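You operate a simulated robot arm through the tools that you are given. There is no shell and no other tool. Be economical: measure what you need, move in short steps, check, and stop when the job is done.

The job below is to be done with a simulated robot arm. You get a single attempt, and the scene is never put back.

Task
Glue the loose plate rail back on the side table and tap it home.
Fine: brush glue over the middle of the seat between the dowels, brush back in its pot, rail on the dowels, then the mallet; it goes back where it lay. Set down upright: rubber mallet. A coat counts when it lies all over at full strength: go over it till it gets no stronger.

It is judged by the outcome, as a careful person would: the job done as asked, and still so three seconds after it is handed in. It fails if anything else is knocked over, pushed out of place, dropped, spilled or broken.

Robot
A 6-joint arm with a two-finger parallel gripper, fixed in place. Base frame: the origin is at the foot of the arm, x ahead of it, y to its left, z up; the work surface is at about z = 77. Readings come in cm, rad, newtons and seconds.
With the tool pointing down near the work surface it reaches from about 40 to 86 cm from the base axis. Its first joint turns from -2.007 to 2.007 rad. Payload 4.2 kg.
Tool frame: the origin (TCP) lies between the finger pads and is the grasp point; the fingertips stand 2.3 cm ahead of it; z points along the fingers, y is the line along which they close. The gripper opens to 9.4 cm. The fingers are 3.8 cm wide and 1 cm thick; the gripper's body (5.4 by 9.6 cm) begins 3.9 cm behind the TCP.
Orientation is that of the tool frame in the base frame, as [roll, pitch, yaw] about the fixed x, y, z axes, in that order (R = Rz(yaw) Ry(pitch) Rx(roll)). With the fingers straight down and closing along the base's y, the tool's x points along the base's -x, its y along +y and its z along -z.

Tools
- The arm moves only by the tool nudge_tool. Its argument "targets" is a list of rows, each a list of 3 entries, a list of its own where there are three numbers: the shift along the tool's x, y, z in mm, then the turn, a rotation vector about the tool's x, y, z in rad, then the finger opening in mm, from 0 to 94. In form: [[[x, y, z], [wx, wy, wz], jaw], ...]. A call has 1 to 12 rows; each row shifts and turns the commanded pose from where the row before left it, along the tool's axes as they then stand. Rows are played at 5 a second. More than 5 cm and 0.15 rad between two rows, or a gripper value outside its range, and nothing of the call is played. A pose out of reach is approached as far as the arm can. The call stops where the force on the tool passes 40 N (or 10 N more than at its start, if that is more) or the arm is blocked; 0.2 s more then pass. The fingers move at their own pace (about 10.8 cm/s each) and stop on an object; they squeeze with about 37 N. The grip force told is the motor's: it shows also when the fingers shut on nothing. Time passes only in rows, and 0.2 s behind the last, so rows that do not move let the fingers close. It gives the time, the measured TCP pose, the force on the tool (base axes), the opening and the grip force at its end, in the units of the frame above (readings bear some noise), with the torque about the TCP (base axes, N m) and any sound that the robot's microphone picked up.
- Cameras (640 x 400 px; columns grow to the right, rows downward): "scene" is fixed at [21.43, -50.63, 154.33]; the picture's right is [0.40, -0.92, 0.00], its down [-0.78, -0.34, -0.53] and it looks along [0.48, 0.21, -0.85] (base axes); focal length 348 px, centre (320, 200). "wrist" rides on the gripper at [8.6, 1.6, -7.4] in the tool frame; the picture's right is [-0.18, 0.98, 0.00], its down [-0.58, -0.11, -0.81] and it looks along [-0.79, -0.15, 0.59] (tool axes); focal length 243 px, centre (320, 200). There is no depth. A picture from a camera that has moved, and an enlarged one, comes with that camera's place and axes in the base frame and with its lens. The place of the scene camera against the robot may be out by one fixed shift of up to 1.8 cm in any direction.
- snapshot(camera): a new picture of that camera. It takes no simulated time.
- move_column(by): slides the trunk up (or, below 0, down) by that many cm; the arm rides with it, the base frame stays. It gives what a move gives, with no picture.
- inspect(camera, box): a new picture of the part [left, top, right, bottom] of that camera's present view, enlarged. It takes no simulated time.
- job_done(): hands the job in; it is judged then, once.

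Work in short steps. Places have to be worked out from the pictures, the camera data and where the tool is seen: move nearer, look again, correct. Check each grasp and each placing, and mend what went wrong. You have 120 turns and 68 pictures in all, those below and enlarged ones among them. Open the gripper and draw the arm clear of the work before you hand the job in, unless the task says otherwise; then end with one line.

The tools are called after ">>>" as name(argument=value, ...) on one line, values as JSON. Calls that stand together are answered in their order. nudge_tool: Moves the arm, as the interface text tells. Its arguments: {"type":"object","properties":{"targets":{"type":"array","items":{"type":"array"}}},"required":["targets"]} The other tools are called the same way: move_column (by) slides the trunk up or down; snapshot (camera) takes a picture; inspect (camera, box) takes an enlarged picture of a part of a camera's view; job_done () hands the job in.

At the start:

```text
time_s: 0.0
tcp_pos: [51.75, -31.05, 116.69]
ee_rot: [3.141, 0.0, 3.141]
contact_force: [0.0, 0.1, -0.6]
moment: [-0.02, 0.01, -0.01]
finger_gap: 9.39
finger_force: 0.0
trunk travel left (down, up): [-77.5, 21.5]
```

scene: 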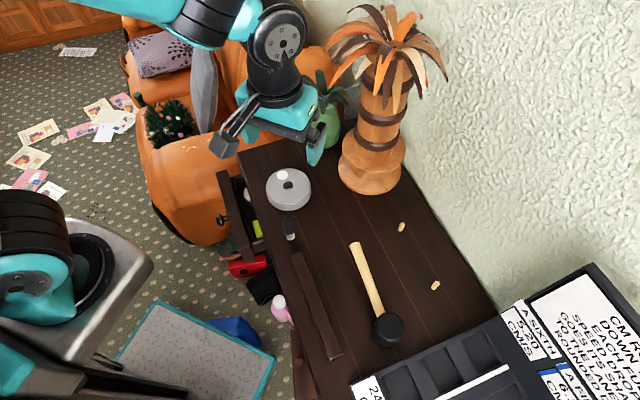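
wrist: 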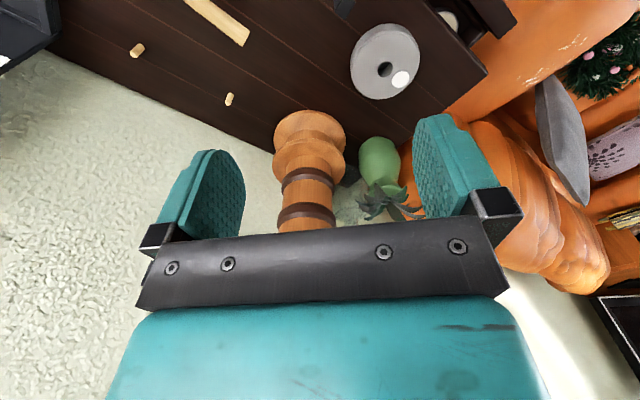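

The scene shows two dowels on the tabletop, a dark rail, a mallet, a grey round pot and a small dark item. I'll enlarge the views to identify them.

>>> inspect(camera="scene", box=[230, 150, 350, 270])

>>> inspect(camera="scene", box=[270, 220, 470, 370])

>>> inspect(camera="wrist", box=[80, 0, 500, 130])

```text
3.33 times, centred on (290, 210) of scene
camera zoom: at [21.43, -50.63, 154.33], right [0.4, -0.92, 0.0], down [-0.78, -0.34, -0.53], along [0.48, 0.21, -0.85], focal length 1161 px, centre (420, 167)
```

zoom: 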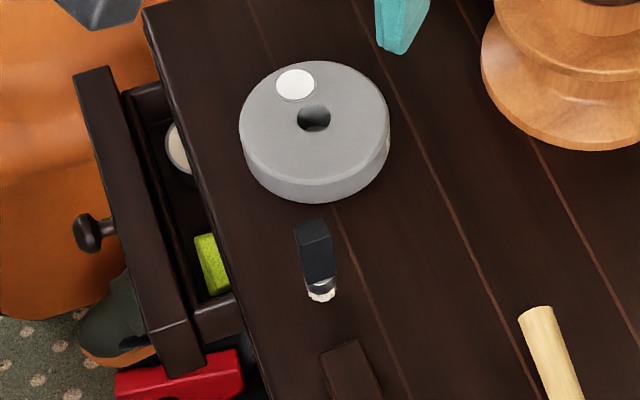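

```text
2.67 times, centred on (370, 295) of scene
camera zoom: at [21.43, -50.63, 154.33], right [0.4, -0.92, 0.0], down [-0.78, -0.34, -0.53], along [0.48, 0.21, -0.85], focal length 928 px, centre (187, -53)
```

zoom: 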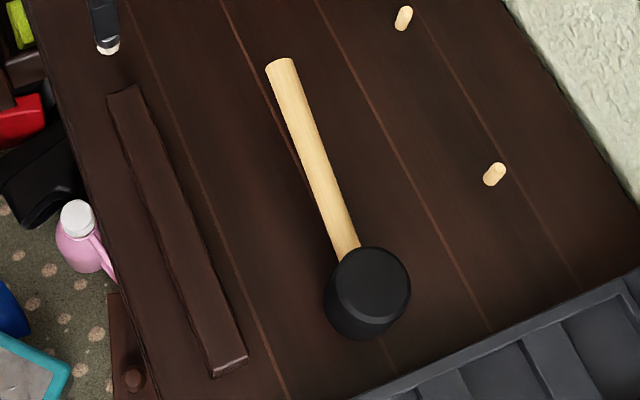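

```text
1.52 times, centred on (290, 65) of wrist
camera zoom: at [42.97, -29.47, 124.14], right [0.18, 0.98, 0.0], down [0.58, -0.11, 0.81], along [0.79, -0.15, -0.59], focal length 370 px, centre (366, 406)
```

zoom: 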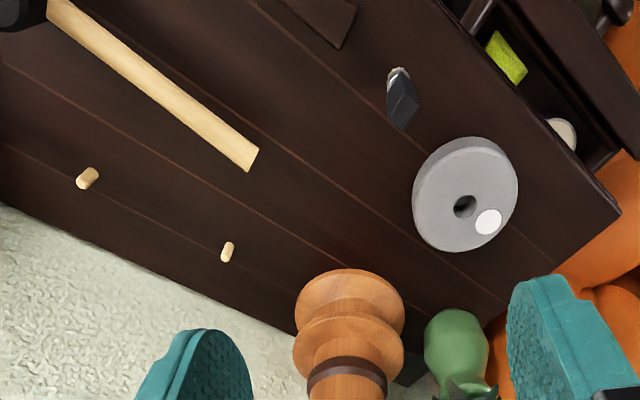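

The small dark item with the white tip seems to stand upright, and may be a brush in or beside a pot. I'll bring the wrist camera nearer by lowering about 10 cm and drawing back 5 cm.

>>> nudge_tool(targets=[[[20, 0, 40], [0, 0, 0], 94], [[20, 0, 40], [0, 0, 0], 94], [[20, 0, 20], [0, 0, 0], 94]])

>>> snapshot(camera="wrist")

>>> inspect(camera="wrist", box=[260, 0, 460, 125])

```text
time_s: 0.8
tcp_pos: [46.02, -31.06, 106.67]
ee_rot: [-3.141, 0.0, -3.141]
contact_force: [0.4, -0.1, 1.3]
moment: [0.01, 0.0, -0.02]
finger_gap: 9.41
finger_force: 0.0
trunk travel left (down, up): [-77.5, 21.5]
```

```text
62 pictures are left
camera wrist: at [37.25, -29.45, 114.03], right [0.18, 0.98, 0.0], down [0.58, -0.11, 0.81], along [0.79, -0.15, -0.59], focal length 243 px, centre (320, 200)
```

wrist: 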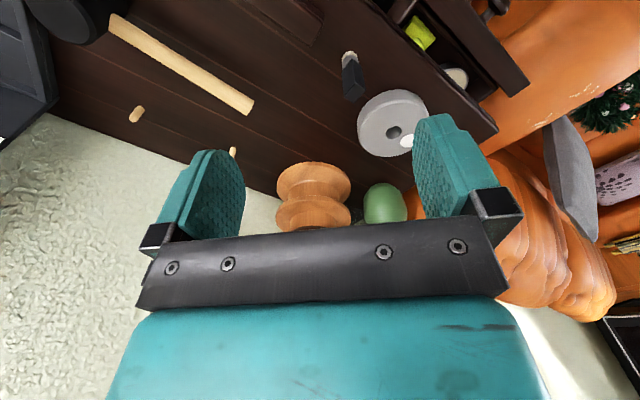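

```text
3.20 times, centred on (360, 62) of wrist
camera zoom: at [37.25, -29.45, 114.03], right [0.18, 0.98, 0.0], down [0.58, -0.11, 0.81], along [0.79, -0.15, -0.59], focal length 776 px, centre (192, 640)
```

zoom: 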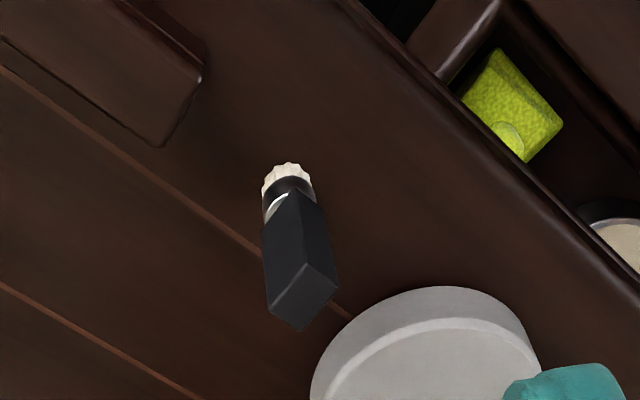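

The brush stands upright on its bristles, with a square handle. I'll move the camera over the grey disc to see whether it's the pot.

>>> nudge_tool(targets=[[[-28, 24, 30], [0, 0, 0], 94], [[-28, 24, 30], [0, 0, 0], 94], [[-28, 24, 30], [0, 0, 0], 94]])

>>> snapshot(camera="wrist")

>>> inspect(camera="wrist", box=[240, 20, 440, 220])

```text
time_s: 1.6
tcp_pos: [54.07, -23.91, 97.67]
ee_rot: [3.141, 0.002, 3.141]
contact_force: [-0.6, -1.1, 0.3]
moment: [-0.01, -0.04, -0.03]
finger_gap: 9.39
finger_force: 0.0
trunk travel left (down, up): [-77.5, 21.5]
```

```text
60 pictures are left
camera wrist: at [45.34, -22.17, 105.12], right [0.18, 0.98, 0.0], down [0.58, -0.11, 0.81], along [0.79, -0.15, -0.59], focal length 243 px, centre (320, 200)
```

wrist: 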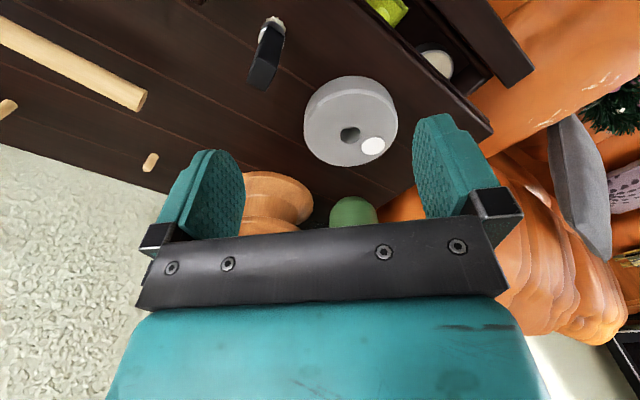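

```text
2.00 times, centred on (340, 120) of wrist
camera zoom: at [45.34, -22.17, 105.12], right [0.18, 0.98, 0.0], down [0.58, -0.11, 0.81], along [0.79, -0.15, -0.59], focal length 485 px, centre (280, 360)
```

zoom: 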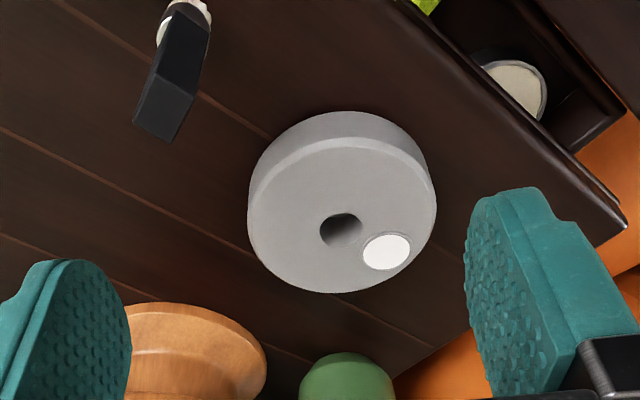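

The disc has a central well and a white spot, so I'll enlarge both, and the brush as well.

>>> inspect(camera="wrist", box=[320, 110, 400, 160])

>>> inspect(camera="wrist", box=[225, 5, 325, 95])

>>> inspect(camera="scene", box=[260, 160, 320, 200])

```text
8.00 times, centred on (360, 135) of wrist
camera zoom: at [45.34, -22.17, 105.12], right [0.18, 0.98, 0.0], down [0.58, -0.11, 0.81], along [0.79, -0.15, -0.59], focal length 1941 px, centre (0, 720)
```

zoom: 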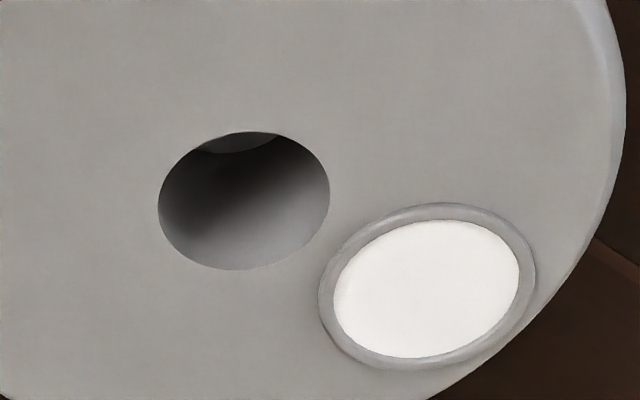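

```text
4.44 times, centred on (275, 50) of wrist
camera zoom: at [45.34, -22.17, 105.12], right [0.18, 0.98, 0.0], down [0.58, -0.11, 0.81], along [0.79, -0.15, -0.59], focal length 1078 px, centre (520, 867)
```

zoom: 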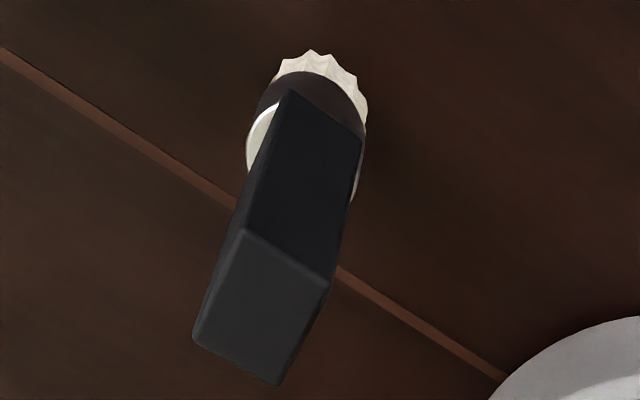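

```text
10.00 times, centred on (290, 180) of scene
camera zoom: at [21.43, -50.63, 154.33], right [0.4, -0.92, 0.0], down [-0.78, -0.34, -0.53], along [0.48, 0.21, -0.85], focal length 3482 px, centre (620, 400)
```

zoom: 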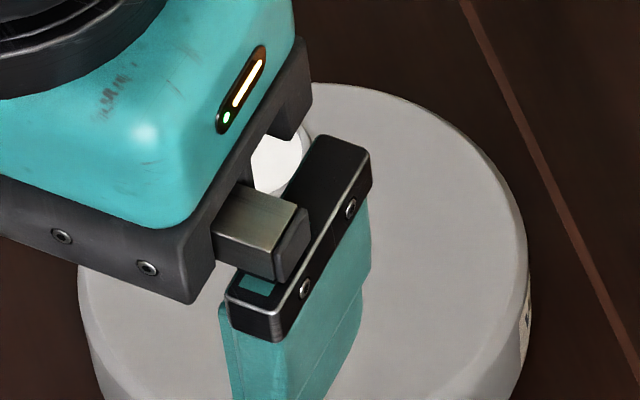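

The pot has a shallow white glue dish at about (67.7, -19.3) and a central hole for the brush at about (65.4, -22.1), with its top at z≈80.5. The brush stands at about (53.6, -28.2) with its top near 86.6, and its handle is turned about 45°. I'll go above it, turn to match, and look.

>>> nudge_tool(targets=[[[5, -43, 0], [0, 0, 0], 60], [[0, 0, 0], [0, 0, 0.131], 60], [[0, 0, 0], [0, 0, 0.131], 60], [[0, 0, 0], [0, 0, 0.131], 60], [[0, 0, 0], [0, 0, 0.131], 60], [[0, 0, 0], [0, 0, 0.131], 60], [[0, 0, 0], [0, 0, 0.131], 60]])

>>> snapshot(camera="wrist")

>>> inspect(camera="scene", box=[230, 130, 350, 270])

```text
time_s: 3.2
tcp_pos: [53.49, -28.14, 97.8]
ee_rot: [-3.141, -0.002, 2.353]
contact_force: [-0.3, 0.7, -0.1]
moment: [0.01, 0.01, 0.02]
finger_gap: 6.03
finger_force: 0.1
trunk travel left (down, up): [-77.5, 21.5]
```

```text
55 pictures are left
camera wrist: at [48.49, -20.82, 105.28], right [0.83, 0.56, 0.0], down [0.33, -0.49, 0.81], along [0.45, -0.67, -0.59], focal length 243 px, centre (320, 200)
```

wrist: 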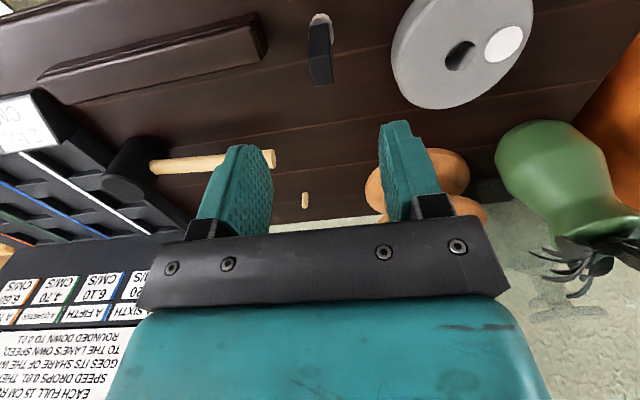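

```text
2.86 times, centred on (290, 200) of scene
camera zoom: at [21.43, -50.63, 154.33], right [0.4, -0.92, 0.0], down [-0.78, -0.34, -0.53], along [0.48, 0.21, -0.85], focal length 995 px, centre (406, 200)
```

zoom: 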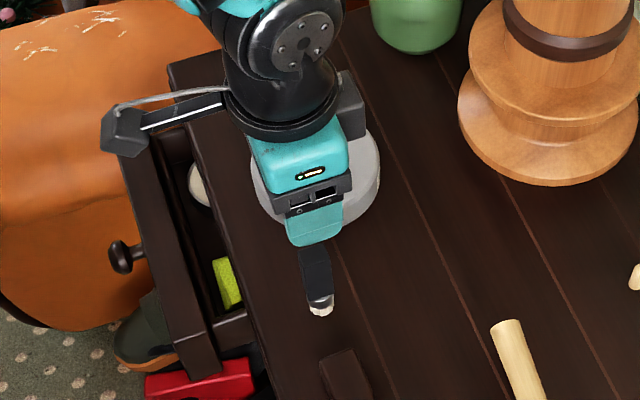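

Brush lines up with the tool axis (expected (320, 67) for the handle top, seen about (321, 70)). I'll descend to z≈85 and close.

>>> nudge_tool(targets=[[[0, 0, 43], [0, 0, 0], 60], [[0, 0, 43], [0, 0, 0], 60], [[0, 0, 40], [0, 0, 0], 60], [[0, 0, 0], [0, 0, 0], 60]])

>>> snapshot(camera="wrist")

>>> inspect(camera="scene", box=[240, 160, 340, 260])

```text
time_s: 4.2
tcp_pos: [53.57, -28.22, 84.94]
ee_rot: [3.141, 0.001, 2.355]
contact_force: [-1.6, 0.4, 1.2]
moment: [-0.01, 0.0, 0.0]
finger_gap: 6.0
finger_force: 0.1
trunk travel left (down, up): [-77.5, 21.5]
```

```text
53 pictures are left
camera wrist: at [48.5, -20.95, 92.24], right [0.83, 0.56, 0.0], down [0.33, -0.49, 0.81], along [0.46, -0.67, -0.59], focal length 243 px, centre (320, 200)
```

wrist: 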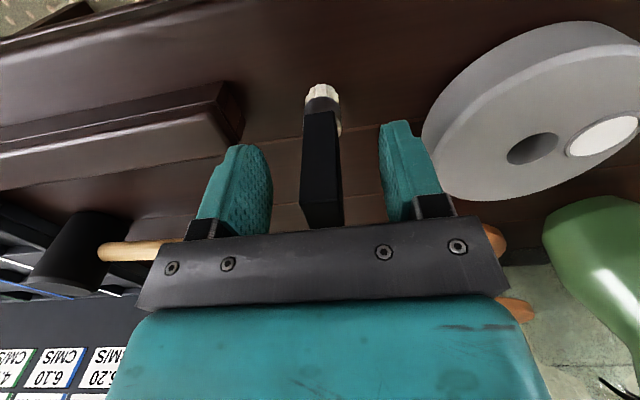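

```text
4.00 times, centred on (290, 210) of scene
camera zoom: at [21.43, -50.63, 154.33], right [0.4, -0.92, 0.0], down [-0.78, -0.34, -0.53], along [0.48, 0.21, -0.85], focal length 1393 px, centre (440, 160)
```

zoom: 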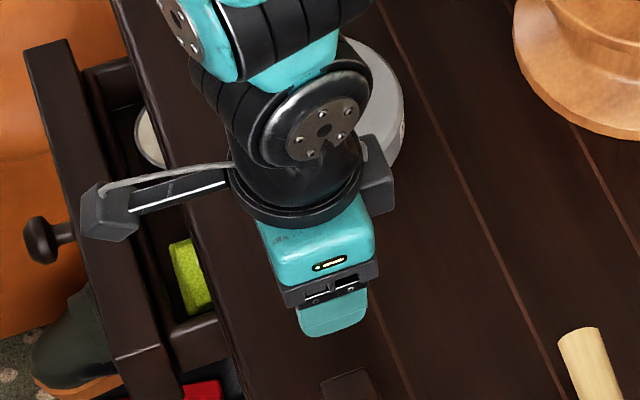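

The handle sits centred between the pads. I'll close on it now.

>>> nudge_tool(targets=[[[0, 0, 0], [0, 0, 0], 0], [[0, 0, 0], [0, 0, 0], 0], [[0, 0, 0], [0, 0, 0], 0]])

```text
time_s: 5.0
tcp_pos: [53.56, -28.28, 84.79]
ee_rot: [-3.14, 0.001, 2.358]
contact_force: [-0.3, 0.7, -0.7]
moment: [0.0, -0.01, 0.01]
finger_gap: 1.62
finger_force: 36.9
trunk travel left (down, up): [-77.5, 21.5]
```

Brush is gripped (1.62 cm), with bristle tips about 7.8 cm below the TCP. I'll lift and carry it to hover over the white glue dish.

>>> nudge_tool(targets=[[[0, 0, -45], [0, 0, 0], 0], [[0, 0, -40], [0, 0, 0], 0], [[-9, 41, 0], [0, 0, 0], 0], [[-9, 41, 0], [0, 0, 0], 0], [[-9, 41, 0], [0, 0, 0], 0], [[-9, 41, 0], [0, 0, 0], 0]])

>>> snapshot(camera="wrist")

```text
time_s: 6.4
tcp_pos: [68.06, -19.06, 93.76]
ee_rot: [3.141, 0.001, 2.357]
contact_force: [-0.4, -0.8, 0.3]
moment: [0.04, 0.0, 0.01]
finger_gap: 1.57
finger_force: 37.1
trunk travel left (down, up): [-77.5, 21.5]
```

```text
51 pictures are left
camera wrist: at [62.86, -11.77, 101.24], right [0.83, 0.56, 0.0], down [0.33, -0.49, 0.81], along [0.45, -0.67, -0.59], focal length 243 px, centre (320, 200)
```

wrist: 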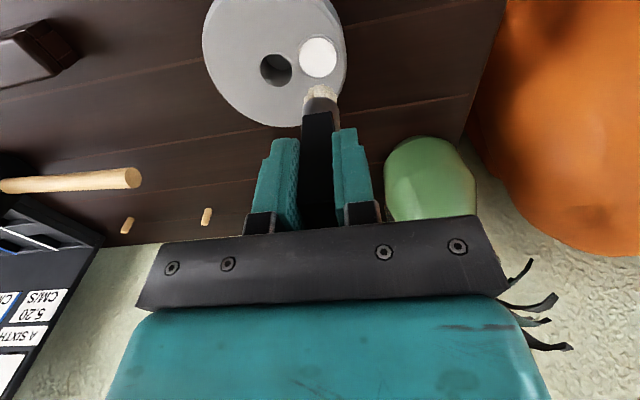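

The brush tip is almost exactly over the dish (within 0.3 cm). I'll shift -2.6 mm in y and lower to just above the glue.

>>> nudge_tool(targets=[[[0, -2.6, 25], [0, 0, 0], 0], [[0, 0, 22], [0, 0, 0], 0], [[0, 0, 0], [0, 0, 0], 0]])

>>> inspect(camera="wrist", box=[220, 0, 420, 125])

```text
time_s: 7.2
tcp_pos: [67.62, -19.13, 89.01]
ee_rot: [3.14, 0.0, 2.356]
contact_force: [-0.2, 0.5, -0.7]
moment: [0.01, -0.01, 0.03]
finger_gap: 1.59
finger_force: 37.4
trunk travel left (down, up): [-77.5, 21.5]
```

```text
3.20 times, centred on (320, 62) of wrist
camera zoom: at [62.57, -11.97, 96.39], right [0.83, 0.56, 0.0], down [0.33, -0.49, 0.81], along [0.46, -0.67, -0.59], focal length 776 px, centre (320, 640)
```

zoom: 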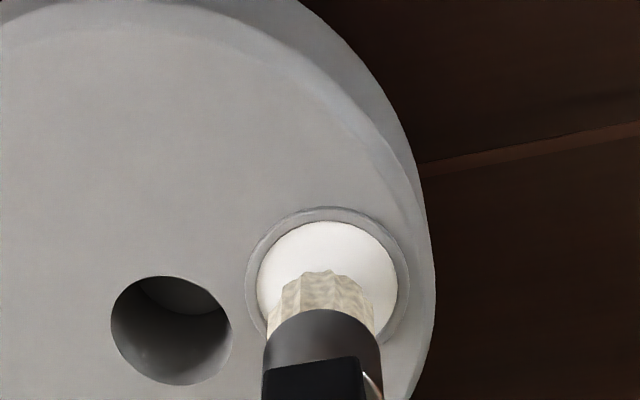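

Tip is over the dish. I'll lower in 2 mm steps, watching the force.

>>> nudge_tool(targets=[[[0, 0, 2], [0, 0, 0], 0], [[0, 0, 2], [0, 0, 0], 0], [[0, 0, 2], [0, 0, 0], 0]])

>>> inspect(camera="wrist", box=[220, 0, 420, 125])

```text
time_s: 8.0
tcp_pos: [67.59, -19.29, 88.34]
ee_rot: [-3.139, 0.001, 2.356]
contact_force: [0.0, -0.1, 5.1]
moment: [0.0, 0.05, 0.01]
finger_gap: 1.64
finger_force: 36.7
trunk travel left (down, up): [-77.5, 21.5]
```

```text
3.20 times, centred on (320, 62) of wrist
camera zoom: at [62.5, -12.08, 95.84], right [0.83, 0.56, 0.0], down [0.33, -0.49, 0.81], along [0.46, -0.67, -0.59], focal length 776 px, centre (320, 640)
```

zoom: 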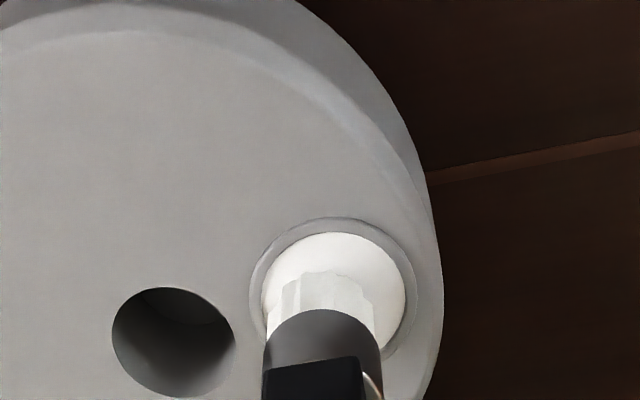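

The bristles turned white, so the brush is loaded, and contact was at TCP z≈88.35. I'll lift, draw back from the palm and carry the brush to near the dowels to look.

>>> nudge_tool(targets=[[[0, 0, -40], [0, 0, 0], 0], [[0, 0, -38], [0, 0, 0], 0], [[5.3, -44, 0], [0, 0, 0], 0], [[5.3, -44, 0], [0, 0, 0], 0], [[5.3, -44, 0], [0, 0, 0], 0], [[5.3, -44, 0], [0, 0, 0], 0], [[-33, -23, 0], [0, 0, 0], 0], [[-33, -23, 0], [0, 0, 0], 0], [[-33, -23, 0], [0, 0, 0], 0], [[-33, -23, 0], [0, 0, 0], 0], [[-33, -23, 0], [0, 0, 0], 0]])

>>> snapshot(camera="wrist")

>>> snapshot(camera="scene")

```text
time_s: 10.4
tcp_pos: [56.9, -50.12, 95.84]
ee_rot: [3.141, -0.001, 2.355]
contact_force: [0.9, -0.3, 0.5]
moment: [-0.02, 0.01, 0.0]
finger_gap: 1.59
finger_force: 37.1
trunk travel left (down, up): [-77.5, 21.5]
```

```text
48 pictures are left
camera wrist: at [51.89, -42.93, 103.34], right [0.83, 0.56, 0.0], down [0.33, -0.49, 0.81], along [0.46, -0.66, -0.59], focal length 243 px, centre (320, 200)
```

wrist: 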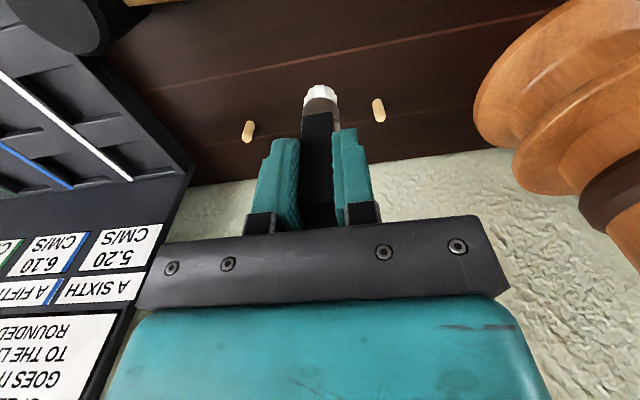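

```text
47 pictures are left
```

scene: 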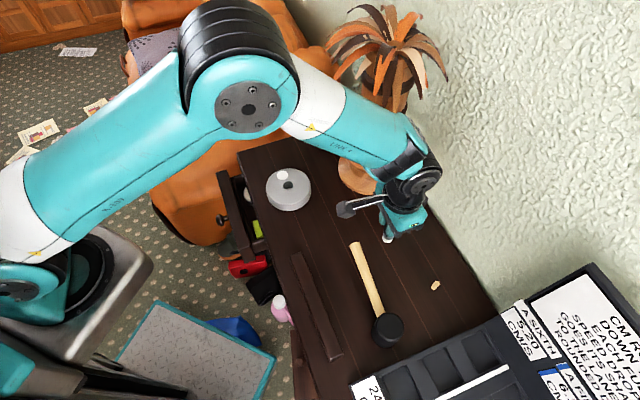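

Both dowels are in view, so I'll enlarge that part to measure them.

>>> inspect(camera="wrist", box=[220, 60, 420, 185])

```text
3.20 times, centred on (320, 122) of wrist
camera zoom: at [51.89, -42.93, 103.34], right [0.83, 0.56, 0.0], down [0.33, -0.49, 0.81], along [0.46, -0.66, -0.59], focal length 776 px, centre (320, 448)
```

zoom: 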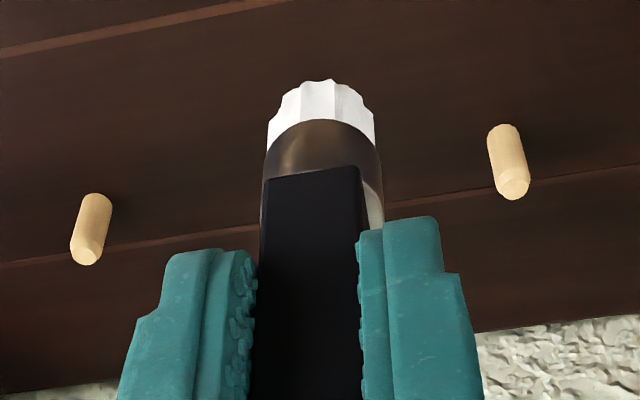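

I make the dowels out at about (66.5, -52.4) and (55.3, -63.7), tops at z≈80.3, with the seat middle at (60.9, -58.05). The brush sits about 0.55 cm off the tool axis towards the wall. I'll hover over the seat middle and check.

>>> nudge_tool(targets=[[[-40, -14, 0], [0, 0, 0], 0], [[-39, -14, 0], [0, 0, 0], 0], [[0, 0, 45], [0, 0, 0], 0], [[0, 0, 45], [0, 0, 0], 0], [[0, 0, 0], [0, 0, 0], 0]])

>>> snapshot(camera="wrist")

```text
time_s: 11.6
tcp_pos: [60.88, -57.5, 87.07]
ee_rot: [3.14, 0.002, 2.356]
contact_force: [-1.0, 0.2, -0.4]
moment: [0.02, 0.01, 0.04]
finger_gap: 1.58
finger_force: 37.2
trunk travel left (down, up): [-77.5, 21.5]
```

```text
45 pictures are left
camera wrist: at [55.79, -50.25, 94.49], right [0.83, 0.56, 0.0], down [0.33, -0.49, 0.81], along [0.46, -0.67, -0.59], focal length 243 px, centre (320, 200)
```

wrist: 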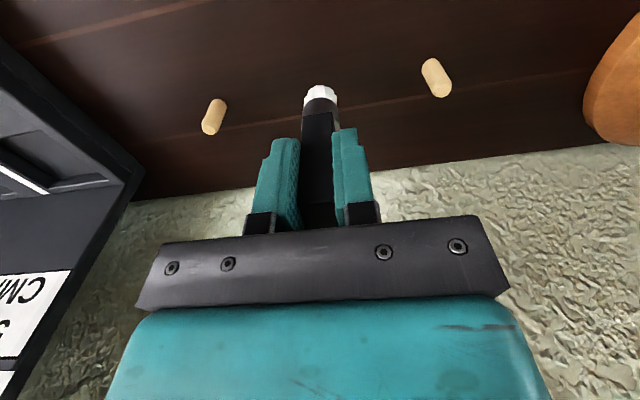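

Dowel positions are confirmed. I'll shift to the left end of the seat middle (5 cm from centre) and lower to contact.

>>> nudge_tool(targets=[[[1.6, -27, 0], [0, 0, 0], 0], [[0, -27, 0], [0, 0, 0], 0], [[0, 0, 15], [0, 0, 0], 0], [[0, 0, 5], [0, 0, 0], 0], [[0, 0, 2], [0, 0, 0], 0], [[0, 0, 1], [0, 0, 0], 0]])

```text
time_s: 13.0
tcp_pos: [56.8, -61.4, 84.79]
ee_rot: [3.141, -0.001, 2.359]
contact_force: [-0.6, 0.8, 3.6]
moment: [0.07, 0.03, -0.03]
finger_gap: 1.57
finger_force: 36.8
trunk travel left (down, up): [-77.5, 21.5]
```

Contact at about 3.6 N. I'll sweep along the seat to the other end.

>>> nudge_tool(targets=[[[0, 10, 0.5], [0, 0, 0], 0], [[0, 10, 0], [0, 0, 0], 0], [[0, 10, 0], [0, 0, 0], 0], [[0, 10, 0], [0, 0, 0], 0], [[0, 10, 0], [0, 0, 0], 0], [[0, 10, 0], [0, 0, 0], 0], [[0, 10, 0], [0, 0, 0], 0], [[0, 10, 0], [0, 0, 0], 0], [[0, 10, 0], [0, 0, 0], 0], [[0, 10, 0], [0, 0, 0], 0], [[0, 4, 0], [0, 0, 0], 0]])

>>> inspect(camera="wrist", box=[120, 0, 440, 200])

>>> inspect(camera="scene", box=[340, 190, 480, 310])

```text
time_s: 15.4
tcp_pos: [64.1, -54.23, 84.77]
ee_rot: [3.141, 0.003, 2.356]
contact_force: [-6.8, -6.3, 23.9]
moment: [-0.54, 0.44, -0.01]
finger_gap: 1.62
finger_force: 36.9
trunk travel left (down, up): [-77.5, 21.5]
```

```text
2.00 times, centred on (280, 100) of wrist
camera zoom: at [59.11, -46.85, 92.21], right [0.83, 0.56, 0.0], down [0.33, -0.49, 0.81], along [0.46, -0.67, -0.59], focal length 485 px, centre (400, 400)
```

zoom: 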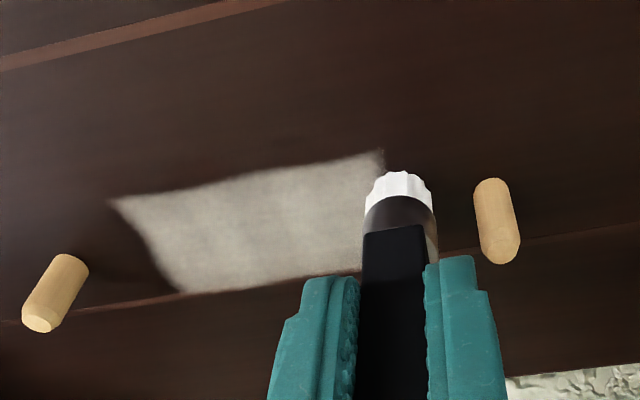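

```text
3.33 times, centred on (410, 250) of scene
camera zoom: at [21.43, -50.63, 154.33], right [0.4, -0.92, 0.0], down [-0.78, -0.34, -0.53], along [0.48, 0.21, -0.85], focal length 1161 px, centre (20, 33)
```

zoom: 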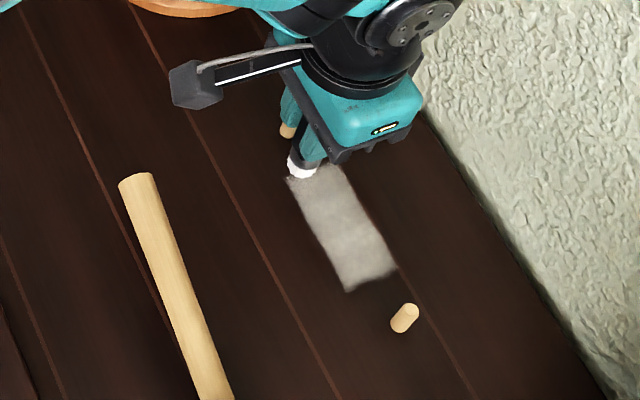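

The stroke has filled a rectangle of about 9.4 × 4.2 cm centred on the seat, still thin. The force had climbed to 24 N, so I'll ease off slightly and sweep back offset 1 cm towards the robot.

>>> nudge_tool(targets=[[[5, 4, -1.0], [0, 0, 0], 0], [[5, -10, 0], [0, 0, 0], 0], [[0, -12, 0], [0, 0, 0], 0], [[0, -12, 0], [0, 0, 0], 0], [[0, -12, 0], [0, 0, 0], 0], [[0, -12, 0], [0, 0, 0], 0], [[0, -12, 0], [0, 0, 0], 0], [[0, -12, 0], [0, 0, 0], 0], [[0, -12, 0], [0, 0, 0], 0], [[0, -10, 0], [0, 0, 0], 0]])

>>> inspect(camera="scene", box=[340, 190, 480, 310])

```text
time_s: 17.6
tcp_pos: [56.47, -60.19, 84.86]
ee_rot: [-3.141, -0.001, 2.357]
contact_force: [0.5, 0.7, 1.8]
moment: [-0.01, -0.01, -0.05]
finger_gap: 1.62
finger_force: 36.8
trunk travel left (down, up): [-77.5, 21.5]
```

```text
3.33 times, centred on (410, 250) of scene
camera zoom: at [21.43, -50.63, 154.33], right [0.4, -0.92, 0.0], down [-0.78, -0.34, -0.53], along [0.48, 0.21, -0.85], focal length 1161 px, centre (20, 33)
```

zoom: 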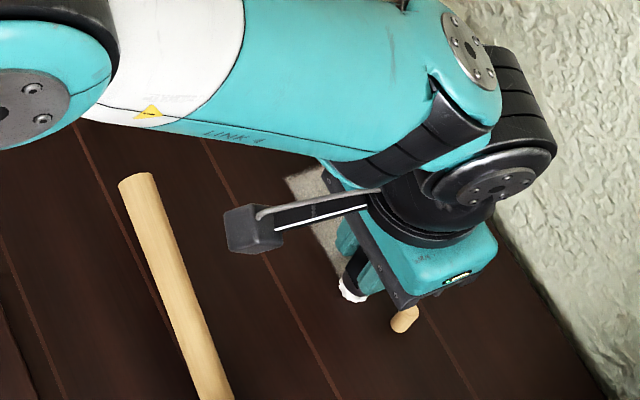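

I'll continue with a pass on the far side going right, then a centre pass back, with slightly more pressure.

>>> nudge_tool(targets=[[[-10, 0, 0.3], [0, 0, 0], 0], [[-10, 0, 0], [0, 0, 0], 0], [[0, 12, 0], [0, 0, 0], 0], [[0, 12, 0], [0, 0, 0], 0], [[0, 12, 0], [0, 0, 0], 0], [[0, 12, 0], [0, 0, 0], 0], [[0, 12, 0], [0, 0, 0], 0], [[0, 12, 0], [0, 0, 0], 0], [[0, 12, 0], [0, 0, 0], 0], [[0, 12, 0], [0, 0, 0], 0], [[0, 4, 0], [0, 0, 0], 0]])

>>> inspect(camera="wrist", box=[120, 0, 440, 200])

```text
time_s: 20.0
tcp_pos: [65.02, -54.66, 84.8]
ee_rot: [3.14, 0.0, 2.356]
contact_force: [-0.4, 1.2, -0.7]
moment: [-0.01, 0.02, -0.02]
finger_gap: 1.62
finger_force: 37.1
trunk travel left (down, up): [-77.5, 21.5]
```

```text
2.00 times, centred on (280, 100) of wrist
camera zoom: at [59.92, -47.42, 92.31], right [0.83, 0.56, 0.0], down [0.33, -0.49, 0.81], along [0.46, -0.67, -0.59], focal length 485 px, centre (400, 400)
```

zoom: 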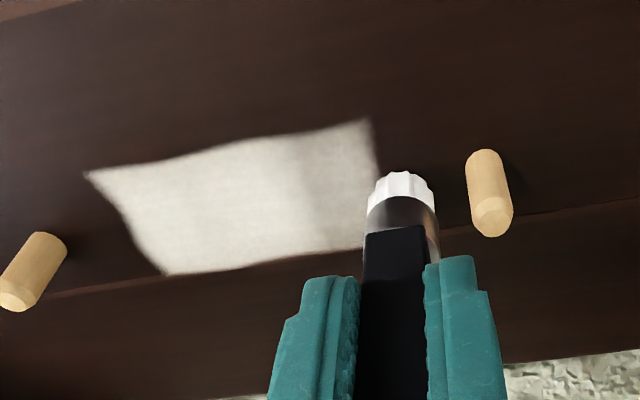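

The coat is getting stronger but is weaker at the right end, where the contact force was about zero. I'll press 0.7 mm more and go over it again, along the centre and back.

>>> nudge_tool(targets=[[[10, -4, 0.7], [0, 0, 0], 0], [[0, -8, 0], [0, 0, 0], 0], [[8, 0, 0], [0, 0, 0], 0], [[-18, 0, 0], [0, 0, 0], 0], [[10, -12, 0], [0, 0, 0], 0], [[0, -14, 0], [0, 0, 0], 0], [[0, -14, 0], [0, 0, 0], 0], [[0, -14, 0], [0, 0, 0], 0], [[0, -14, 0], [0, 0, 0], 0], [[0, -14, 0], [0, 0, 0], 0], [[0, -8, 0], [0, 0, 0], 0]])

>>> nudge_tool(targets=[[[8, 0, -0.3], [0, 0, 0], 0], [[0, 14, 0], [0, 0, 0], 0], [[0, 14, 0], [0, 0, 0], 0], [[0, 14, 0], [0, 0, 0], 0], [[0, 14, 0], [0, 0, 0], 0], [[0, 14, 0], [0, 0, 0], 0], [[0, 14, 0], [0, 0, 0], 0], [[0, 14, 0.3], [0, 0, 0], 0], [[0, 4, 0], [0, 0, 0], 0]])

>>> inspect(camera="wrist", box=[120, 0, 440, 200])

```text
time_s: 22.4
tcp_pos: [56.97, -61.22, 84.8]
ee_rot: [-3.141, 0.0, 2.356]
contact_force: [2.6, 3.0, 13.5]
moment: [0.28, -0.3, -0.01]
finger_gap: 1.62
finger_force: 37.0
trunk travel left (down, up): [-77.5, 21.5]
```

```text
time_s: 24.4
tcp_pos: [63.34, -53.33, 84.8]
ee_rot: [-3.141, -0.001, 2.355]
contact_force: [-1.5, -1.8, 7.9]
moment: [-0.14, 0.11, 0.02]
finger_gap: 1.6
finger_force: 36.7
trunk travel left (down, up): [-77.5, 21.5]
```

```text
2.00 times, centred on (280, 100) of wrist
camera zoom: at [58.37, -46.04, 92.21], right [0.83, 0.56, 0.0], down [0.33, -0.49, 0.81], along [0.46, -0.67, -0.59], focal length 485 px, centre (400, 400)
```

zoom: 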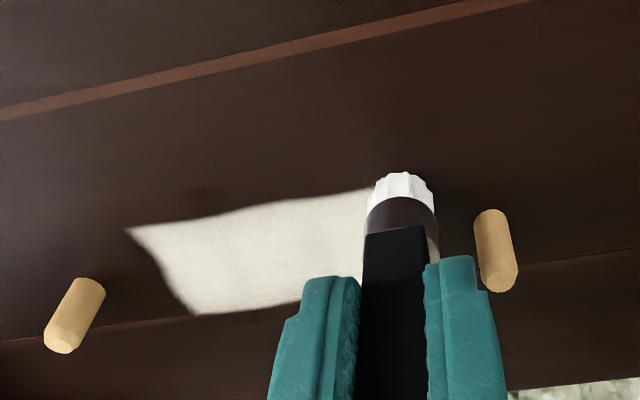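

Nearly uniform. Two more passes, far side back and then centre forward, before I look again.

>>> nudge_tool(targets=[[[-8, 3, 0], [0, 0, 0], 0], [[-8, 0, 0], [0, 0, 0], 0], [[0, -14, 0], [0, 0, 0], 0], [[0, -14, 0], [0, 0, 0], 0], [[0, -14, 0], [0, 0, 0], 0], [[0, -14, 0], [0, 0, 0], 0], [[0, -14, 0], [0, 0, 0], 0], [[0, -14, 0], [0, 0, 0], 0], [[0, -14, 0], [0, 0, 0], 0], [[0, -4, 0], [0, 0, 0], 0]])

>>> nudge_tool(targets=[[[8, 0, 0], [0, 0, 0], 0], [[0, 14, 0], [0, 0, 0], 0], [[0, 14, 0], [0, 0, 0], 0], [[0, 14, 0], [0, 0, 0], 0], [[0, 14, 0], [0, 0, 0], 0], [[0, 14, 0], [0, 0, 0], 0], [[0, 14, 0], [0, 0, 0], 0], [[0, 14, 0], [0, 0, 0], 0], [[0, 4, 0], [0, 0, 0], 0]])

>>> inspect(camera="wrist", box=[120, 0, 440, 200])

```text
time_s: 26.6
tcp_pos: [57.67, -61.54, 84.73]
ee_rot: [3.142, -0.001, 2.356]
contact_force: [0.3, 1.0, 0.1]
moment: [-0.01, 0.01, -0.01]
finger_gap: 1.6
finger_force: 36.8
trunk travel left (down, up): [-77.5, 21.5]
```

```text
time_s: 28.6
tcp_pos: [64.46, -53.78, 84.67]
ee_rot: [-3.14, 0.003, 2.354]
contact_force: [-2.0, -1.9, 9.1]
moment: [-0.18, 0.14, -0.07]
finger_gap: 1.61
finger_force: 36.7
trunk travel left (down, up): [-77.5, 21.5]
```

```text
2.00 times, centred on (280, 100) of wrist
camera zoom: at [59.4, -46.52, 92.19], right [0.83, 0.56, 0.0], down [0.33, -0.49, 0.81], along [0.46, -0.67, -0.59], focal length 485 px, centre (400, 400)
```

zoom: 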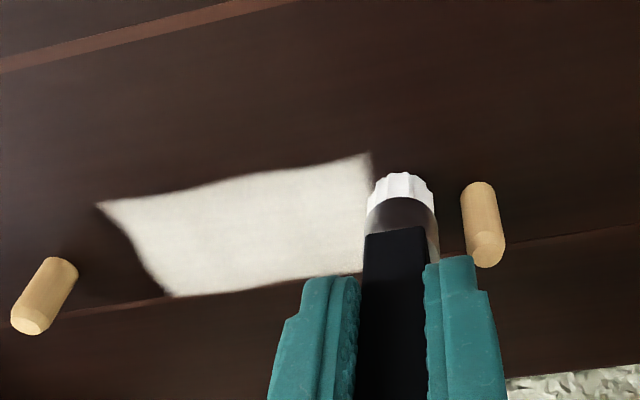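

I'll do one more pass each way, then lift and compare.

>>> nudge_tool(targets=[[[-6, 0, 0.4], [0, 0, 0], 0], [[0, -14, 0], [0, 0, 0], 0], [[0, -14, 0], [0, 0, 0], 0], [[0, -14, 0], [0, 0, 0], 0], [[0, -14, 0], [0, 0, 0], 0], [[0, -14, 0], [0, 0, 0], 0], [[0, -14, 0], [0, 0, 0], 0], [[0, -14, 0], [0, 0, 0], 0], [[0, -4, 0], [0, 0, 0], 0]])

>>> nudge_tool(targets=[[[10, 0, -0.3], [0, 0, 0], 0], [[0, 14, 0], [0, 0, 0], 0], [[0, 14, 0], [0, 0, 0], 0], [[0, 14, 0], [0, 0, 0], 0], [[0, 14, 0], [0, 0, 0], 0], [[0, 14, 0], [0, 0, 0], 0], [[0, 14, 0], [0, 0, 0], 0], [[0, 14, 0], [0, 0, 0], 0], [[0, 4, 0], [0, 0, 0], 0], [[20, 0, -45], [0, 0, 0], 0], [[30, -30, -30], [0, 0, 0], 0], [[35, -30, 0], [0, 0, 0], 0]])

>>> inspect(camera="wrist", box=[160, 0, 480, 200])

```text
time_s: 30.6
tcp_pos: [57.8, -61.52, 84.74]
ee_rot: [3.141, 0.002, 2.356]
contact_force: [0.5, 0.6, 1.9]
moment: [0.01, 0.0, -0.02]
finger_gap: 1.59
finger_force: 36.7
trunk travel left (down, up): [-77.5, 21.5]
```

```text
refused: row 11 steps farther than a row can; nothing moved
```

```text
2.00 times, centred on (320, 100) of wrist
camera zoom: at [52.68, -54.15, 92.2], right [0.83, 0.56, 0.0], down [0.33, -0.49, 0.81], along [0.46, -0.67, -0.59], focal length 485 px, centre (320, 400)
```

zoom: 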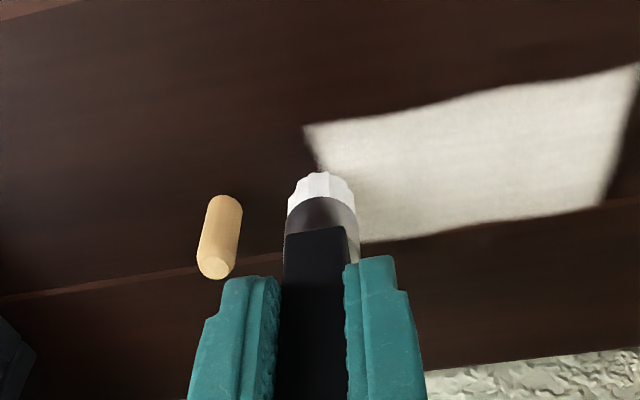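

The lift step was too long and nothing moved. I'll redo the return pass and lift away in shorter steps.

>>> nudge_tool(targets=[[[10, 0, -0.3], [0, 0, 0], 0], [[0, 14, 0], [0, 0, 0], 0], [[0, 14, 0], [0, 0, 0], 0], [[0, 14, 0], [0, 0, 0], 0], [[0, 14, 0], [0, 0, 0], 0], [[0, 14, 0], [0, 0, 0], 0], [[0, 14, 0], [0, 0, 0], 0], [[0, 14, 0], [0, 0, 0], 0], [[0, 4, 0], [0, 0, 0], 0], [[0, 0, -45], [0, 0, 0], 0], [[0, 0, -45], [0, 0, 0], 0], [[30, -30, 0], [0, 0, 0], 0]])

>>> inspect(camera="wrist", box=[200, 30, 440, 180])

```text
time_s: 33.2
tcp_pos: [59.7, -53.61, 93.72]
ee_rot: [-3.141, 0.0, 2.357]
contact_force: [-0.8, 0.6, -0.4]
moment: [0.01, 0.03, 0.02]
finger_gap: 1.58
finger_force: 36.7
trunk travel left (down, up): [-77.5, 21.5]
```

```text
2.67 times, centred on (320, 105) of wrist
camera zoom: at [54.69, -46.27, 101.13], right [0.82, 0.57, 0.0], down [0.33, -0.49, 0.81], along [0.46, -0.66, -0.59], focal length 647 px, centre (320, 453)
```

zoom: 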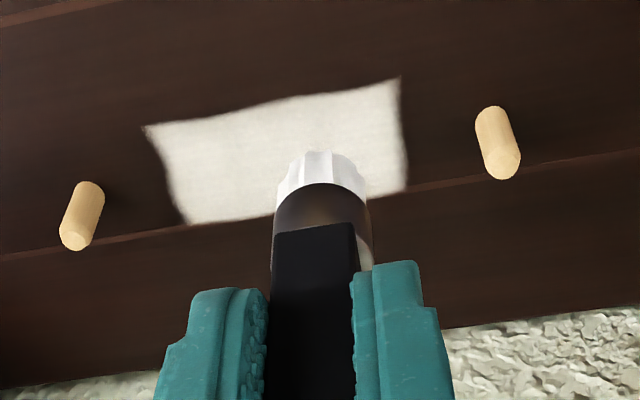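

Coat looks even. To be sure it gets no stronger, I'll go over it once more in both directions and compare the shade.

>>> nudge_tool(targets=[[[-32, 30, 0], [0, 0, 0], 0], [[-10, 0, 45], [0, 0, 0], 0], [[0, 0, 45], [0, 0, 0], 0], [[0, -14, 0.5], [0, 0, 0], 0], [[0, -14, 0], [0, 0, 0], 0], [[0, -14, 0], [0, 0, 0], 0], [[0, -14, 0], [0, 0, 0], 0], [[0, -14, 0], [0, 0, 0], 0], [[0, -14, 0], [0, 0, 0], 0], [[0, -14, 0], [0, 0, 0], 0], [[0, -4, 0], [0, 0, 0], 0]])

>>> nudge_tool(targets=[[[12, 0, -0.5], [0, 0, 0], 0], [[0, 14, 0], [0, 0, 0], 0], [[0, 14, 0], [0, 0, 0], 0], [[0, 14, 0], [0, 0, 0], 0], [[0, 14, 0], [0, 0, 0], 0], [[0, 14, 0], [0, 0, 0], 0], [[0, 14, 0], [0, 0, 0], 0], [[0, 14, 0], [0, 0, 0], 0], [[0, 4, 0], [0, 0, 0], 0], [[0, 0, -45], [0, 0, 0], 0], [[0, 0, -45], [0, 0, 0], 0], [[30, -30, 0], [0, 0, 0], 0]])

>>> inspect(camera="wrist", box=[200, 30, 440, 180])

```text
time_s: 35.6
tcp_pos: [57.81, -61.38, 84.66]
ee_rot: [-3.14, 0.001, 2.354]
contact_force: [1.4, 1.7, 3.8]
moment: [0.06, -0.12, 0.01]
finger_gap: 1.62
finger_force: 36.9
trunk travel left (down, up): [-77.5, 21.5]
```

```text
time_s: 38.2
tcp_pos: [59.98, -53.57, 93.66]
ee_rot: [3.141, 0.001, 2.357]
contact_force: [0.6, 0.5, -0.8]
moment: [0.02, 0.04, -0.02]
finger_gap: 1.61
finger_force: 37.0
trunk travel left (down, up): [-77.5, 21.5]
```

```text
2.67 times, centred on (320, 105) of wrist
camera zoom: at [54.9, -46.31, 101.13], right [0.82, 0.57, 0.0], down [0.33, -0.49, 0.81], along [0.46, -0.66, -0.59], focal length 647 px, centre (320, 453)
```

zoom: 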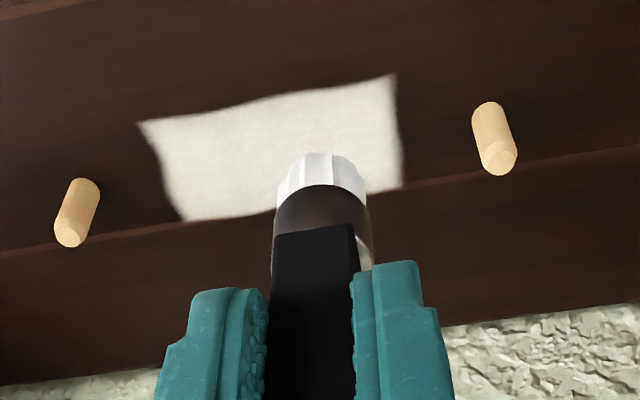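

No change in shade, so the coat is at full strength. I'll carry the brush back by the safe path to hover over the pot's centre hole.

>>> nudge_tool(targets=[[[35, 20, 0], [0, 0, 0], 0], [[35, 20, 0], [0, 0, 0], 0], [[35, 20, 0], [0, 0, 0], 0], [[35, 20, 0], [0, 0, 0], 0], [[35, 20, 0], [0, 0, 0], 0], [[36, 21, 0], [0, 0, 0], 0], [[-7, 46, 0], [0, 0, 0], 0], [[-7, 46, 0], [0, 0, 0], 0], [[-7, 47, 0], [0, 0, 0], 0], [[0, 0, 0], [0, 0, 0], 0]])

>>> inspect(camera="wrist", box=[220, 0, 420, 125])

```text
time_s: 40.4
tcp_pos: [64.95, -21.61, 93.73]
ee_rot: [3.141, -0.001, 2.357]
contact_force: [0.0, 0.1, -0.4]
moment: [-0.02, 0.03, 0.01]
finger_gap: 1.61
finger_force: 36.9
trunk travel left (down, up): [-77.5, 21.5]
```

```text
3.20 times, centred on (320, 62) of wrist
camera zoom: at [59.85, -14.35, 101.2], right [0.83, 0.56, 0.0], down [0.33, -0.49, 0.81], along [0.46, -0.67, -0.59], focal length 776 px, centre (320, 640)
```

zoom: 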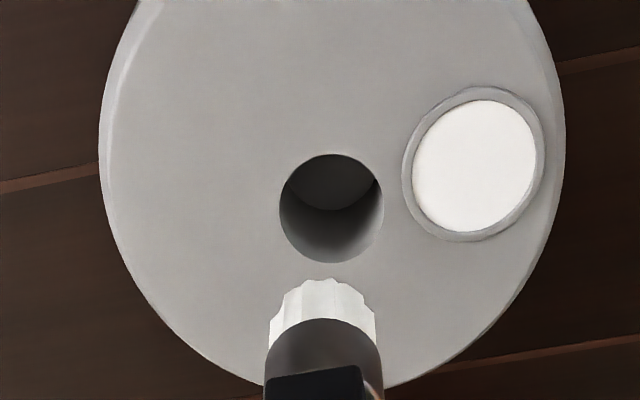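

Aligned within about 0.1–0.2 cm. I'll lower so the bristles are just above the hole and compare directly.

>>> nudge_tool(targets=[[[0, 0, 23], [0, 0, 0], 0], [[0, 0, 22], [0, 0, 0], 0], [[0, 0, 0], [0, 0, 0], 0]])

>>> inspect(camera="wrist", box=[260, 40, 380, 115])

```text
time_s: 41.2
tcp_pos: [64.93, -21.58, 89.14]
ee_rot: [-3.141, -0.001, 2.357]
contact_force: [-0.1, 0.0, -0.3]
moment: [-0.03, 0.02, -0.01]
finger_gap: 1.61
finger_force: 37.0
trunk travel left (down, up): [-77.5, 21.5]
```

```text
5.33 times, centred on (320, 78) of wrist
camera zoom: at [59.92, -14.31, 96.55], right [0.83, 0.56, 0.0], down [0.33, -0.49, 0.81], along [0.46, -0.67, -0.59], focal length 1294 px, centre (320, 853)
```

zoom: 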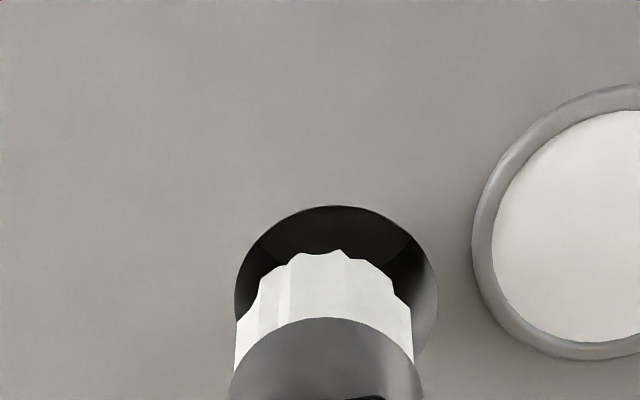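

The hole's centre is about 1.5 mm right of the brush and 1 mm towards the wall. I'll correct that and lower into the hole.

>>> nudge_tool(targets=[[[-1, 1.5, 0], [0, 0, 0], 0], [[0, 0, 4], [0, 0, 0], 0], [[0, 0, 4], [0, 0, 0], 0], [[0, 0, 4], [0, 0, 0], 0], [[0, 0, 4], [0, 0, 0], 0]])

>>> inspect(camera="wrist", box=[260, 40, 380, 115])

```text
time_s: 42.4
tcp_pos: [65.15, -21.68, 87.77]
ee_rot: [3.139, 0.006, 2.354]
contact_force: [1.4, -4.1, 38.9]
moment: [0.04, -0.11, 0.03]
finger_gap: 1.62
finger_force: 36.8
trunk travel left (down, up): [-77.5, 21.5]
```

```text
5.33 times, centred on (320, 78) of wrist
camera zoom: at [60.09, -14.35, 95.2], right [0.83, 0.56, 0.01], down [0.33, -0.49, 0.81], along [0.46, -0.67, -0.59], focal length 1294 px, centre (320, 853)
```

zoom: 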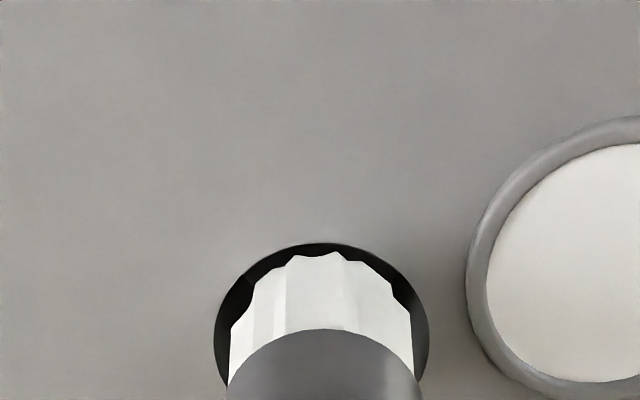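

The bristles touched the rim before going in. Sideways they're centred, and allowing for depth the gap on the near side is too large, so the brush sits too far towards the wall. I'll raise it, shift 1.8 mm back towards the robot side and retry gently.

>>> nudge_tool(targets=[[[0, 0, -9], [0, 0, 0], 0], [[1.8, 0, 0], [0, 0, 0], 0], [[0, 0, 3], [0, 0, 0], 0], [[0, 0, 2], [0, 0, 0], 0], [[0, 0, 2], [0, 0, 0], 0]])

>>> inspect(camera="wrist", box=[260, 40, 380, 115])

```text
time_s: 43.6
tcp_pos: [64.91, -21.54, 87.91]
ee_rot: [-3.14, 0.001, 2.356]
contact_force: [-1.4, 0.6, 6.9]
moment: [0.11, 0.08, -0.01]
finger_gap: 1.63
finger_force: 36.6
trunk travel left (down, up): [-77.5, 21.5]
```

```text
5.33 times, centred on (320, 78) of wrist
camera zoom: at [59.88, -14.24, 95.28], right [0.83, 0.56, 0.0], down [0.33, -0.49, 0.81], along [0.46, -0.67, -0.59], focal length 1294 px, centre (320, 853)
```

zoom: 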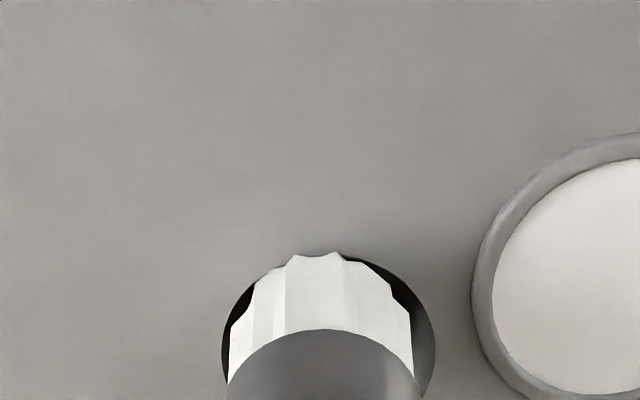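

Now the near bristles overlap the rim, and the torque also points to near-side contact. So the right place is slightly further towards the wall than my first try: -3.2 mm in x and +0.8 mm in y.

>>> nudge_tool(targets=[[[0, 0, -5], [0, 0, 0], 0], [[-3.2, 0.8, 0], [0, 0, 0], 0], [[0, 0, 3], [0, 0, 0], 0], [[0, 0, 2], [0, 0, 0], 0], [[0, 0, 2], [0, 0, 0], 0]])

>>> inspect(camera="wrist", box=[260, 40, 380, 115])

```text
time_s: 44.8
tcp_pos: [65.08, -21.61, 87.79]
ee_rot: [3.14, 0.001, 2.357]
contact_force: [-1.6, 1.5, 17.4]
moment: [0.32, 0.21, 0.03]
finger_gap: 1.62
finger_force: 36.7
trunk travel left (down, up): [-77.5, 21.5]
```

```text
5.33 times, centred on (320, 78) of wrist
camera zoom: at [60.09, -14.42, 95.24], right [0.83, 0.56, 0.0], down [0.33, -0.49, 0.81], along [0.46, -0.67, -0.59], focal length 1294 px, centre (320, 853)
```

zoom: 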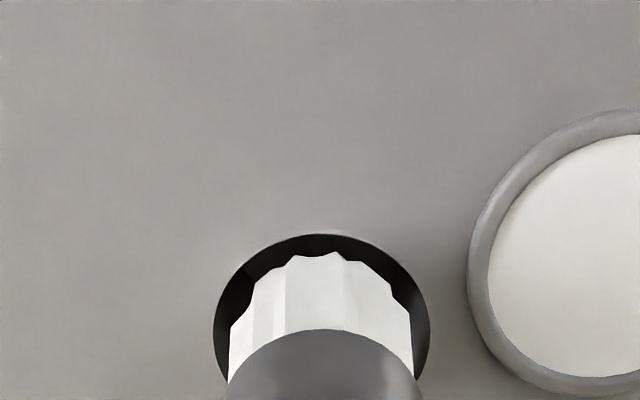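

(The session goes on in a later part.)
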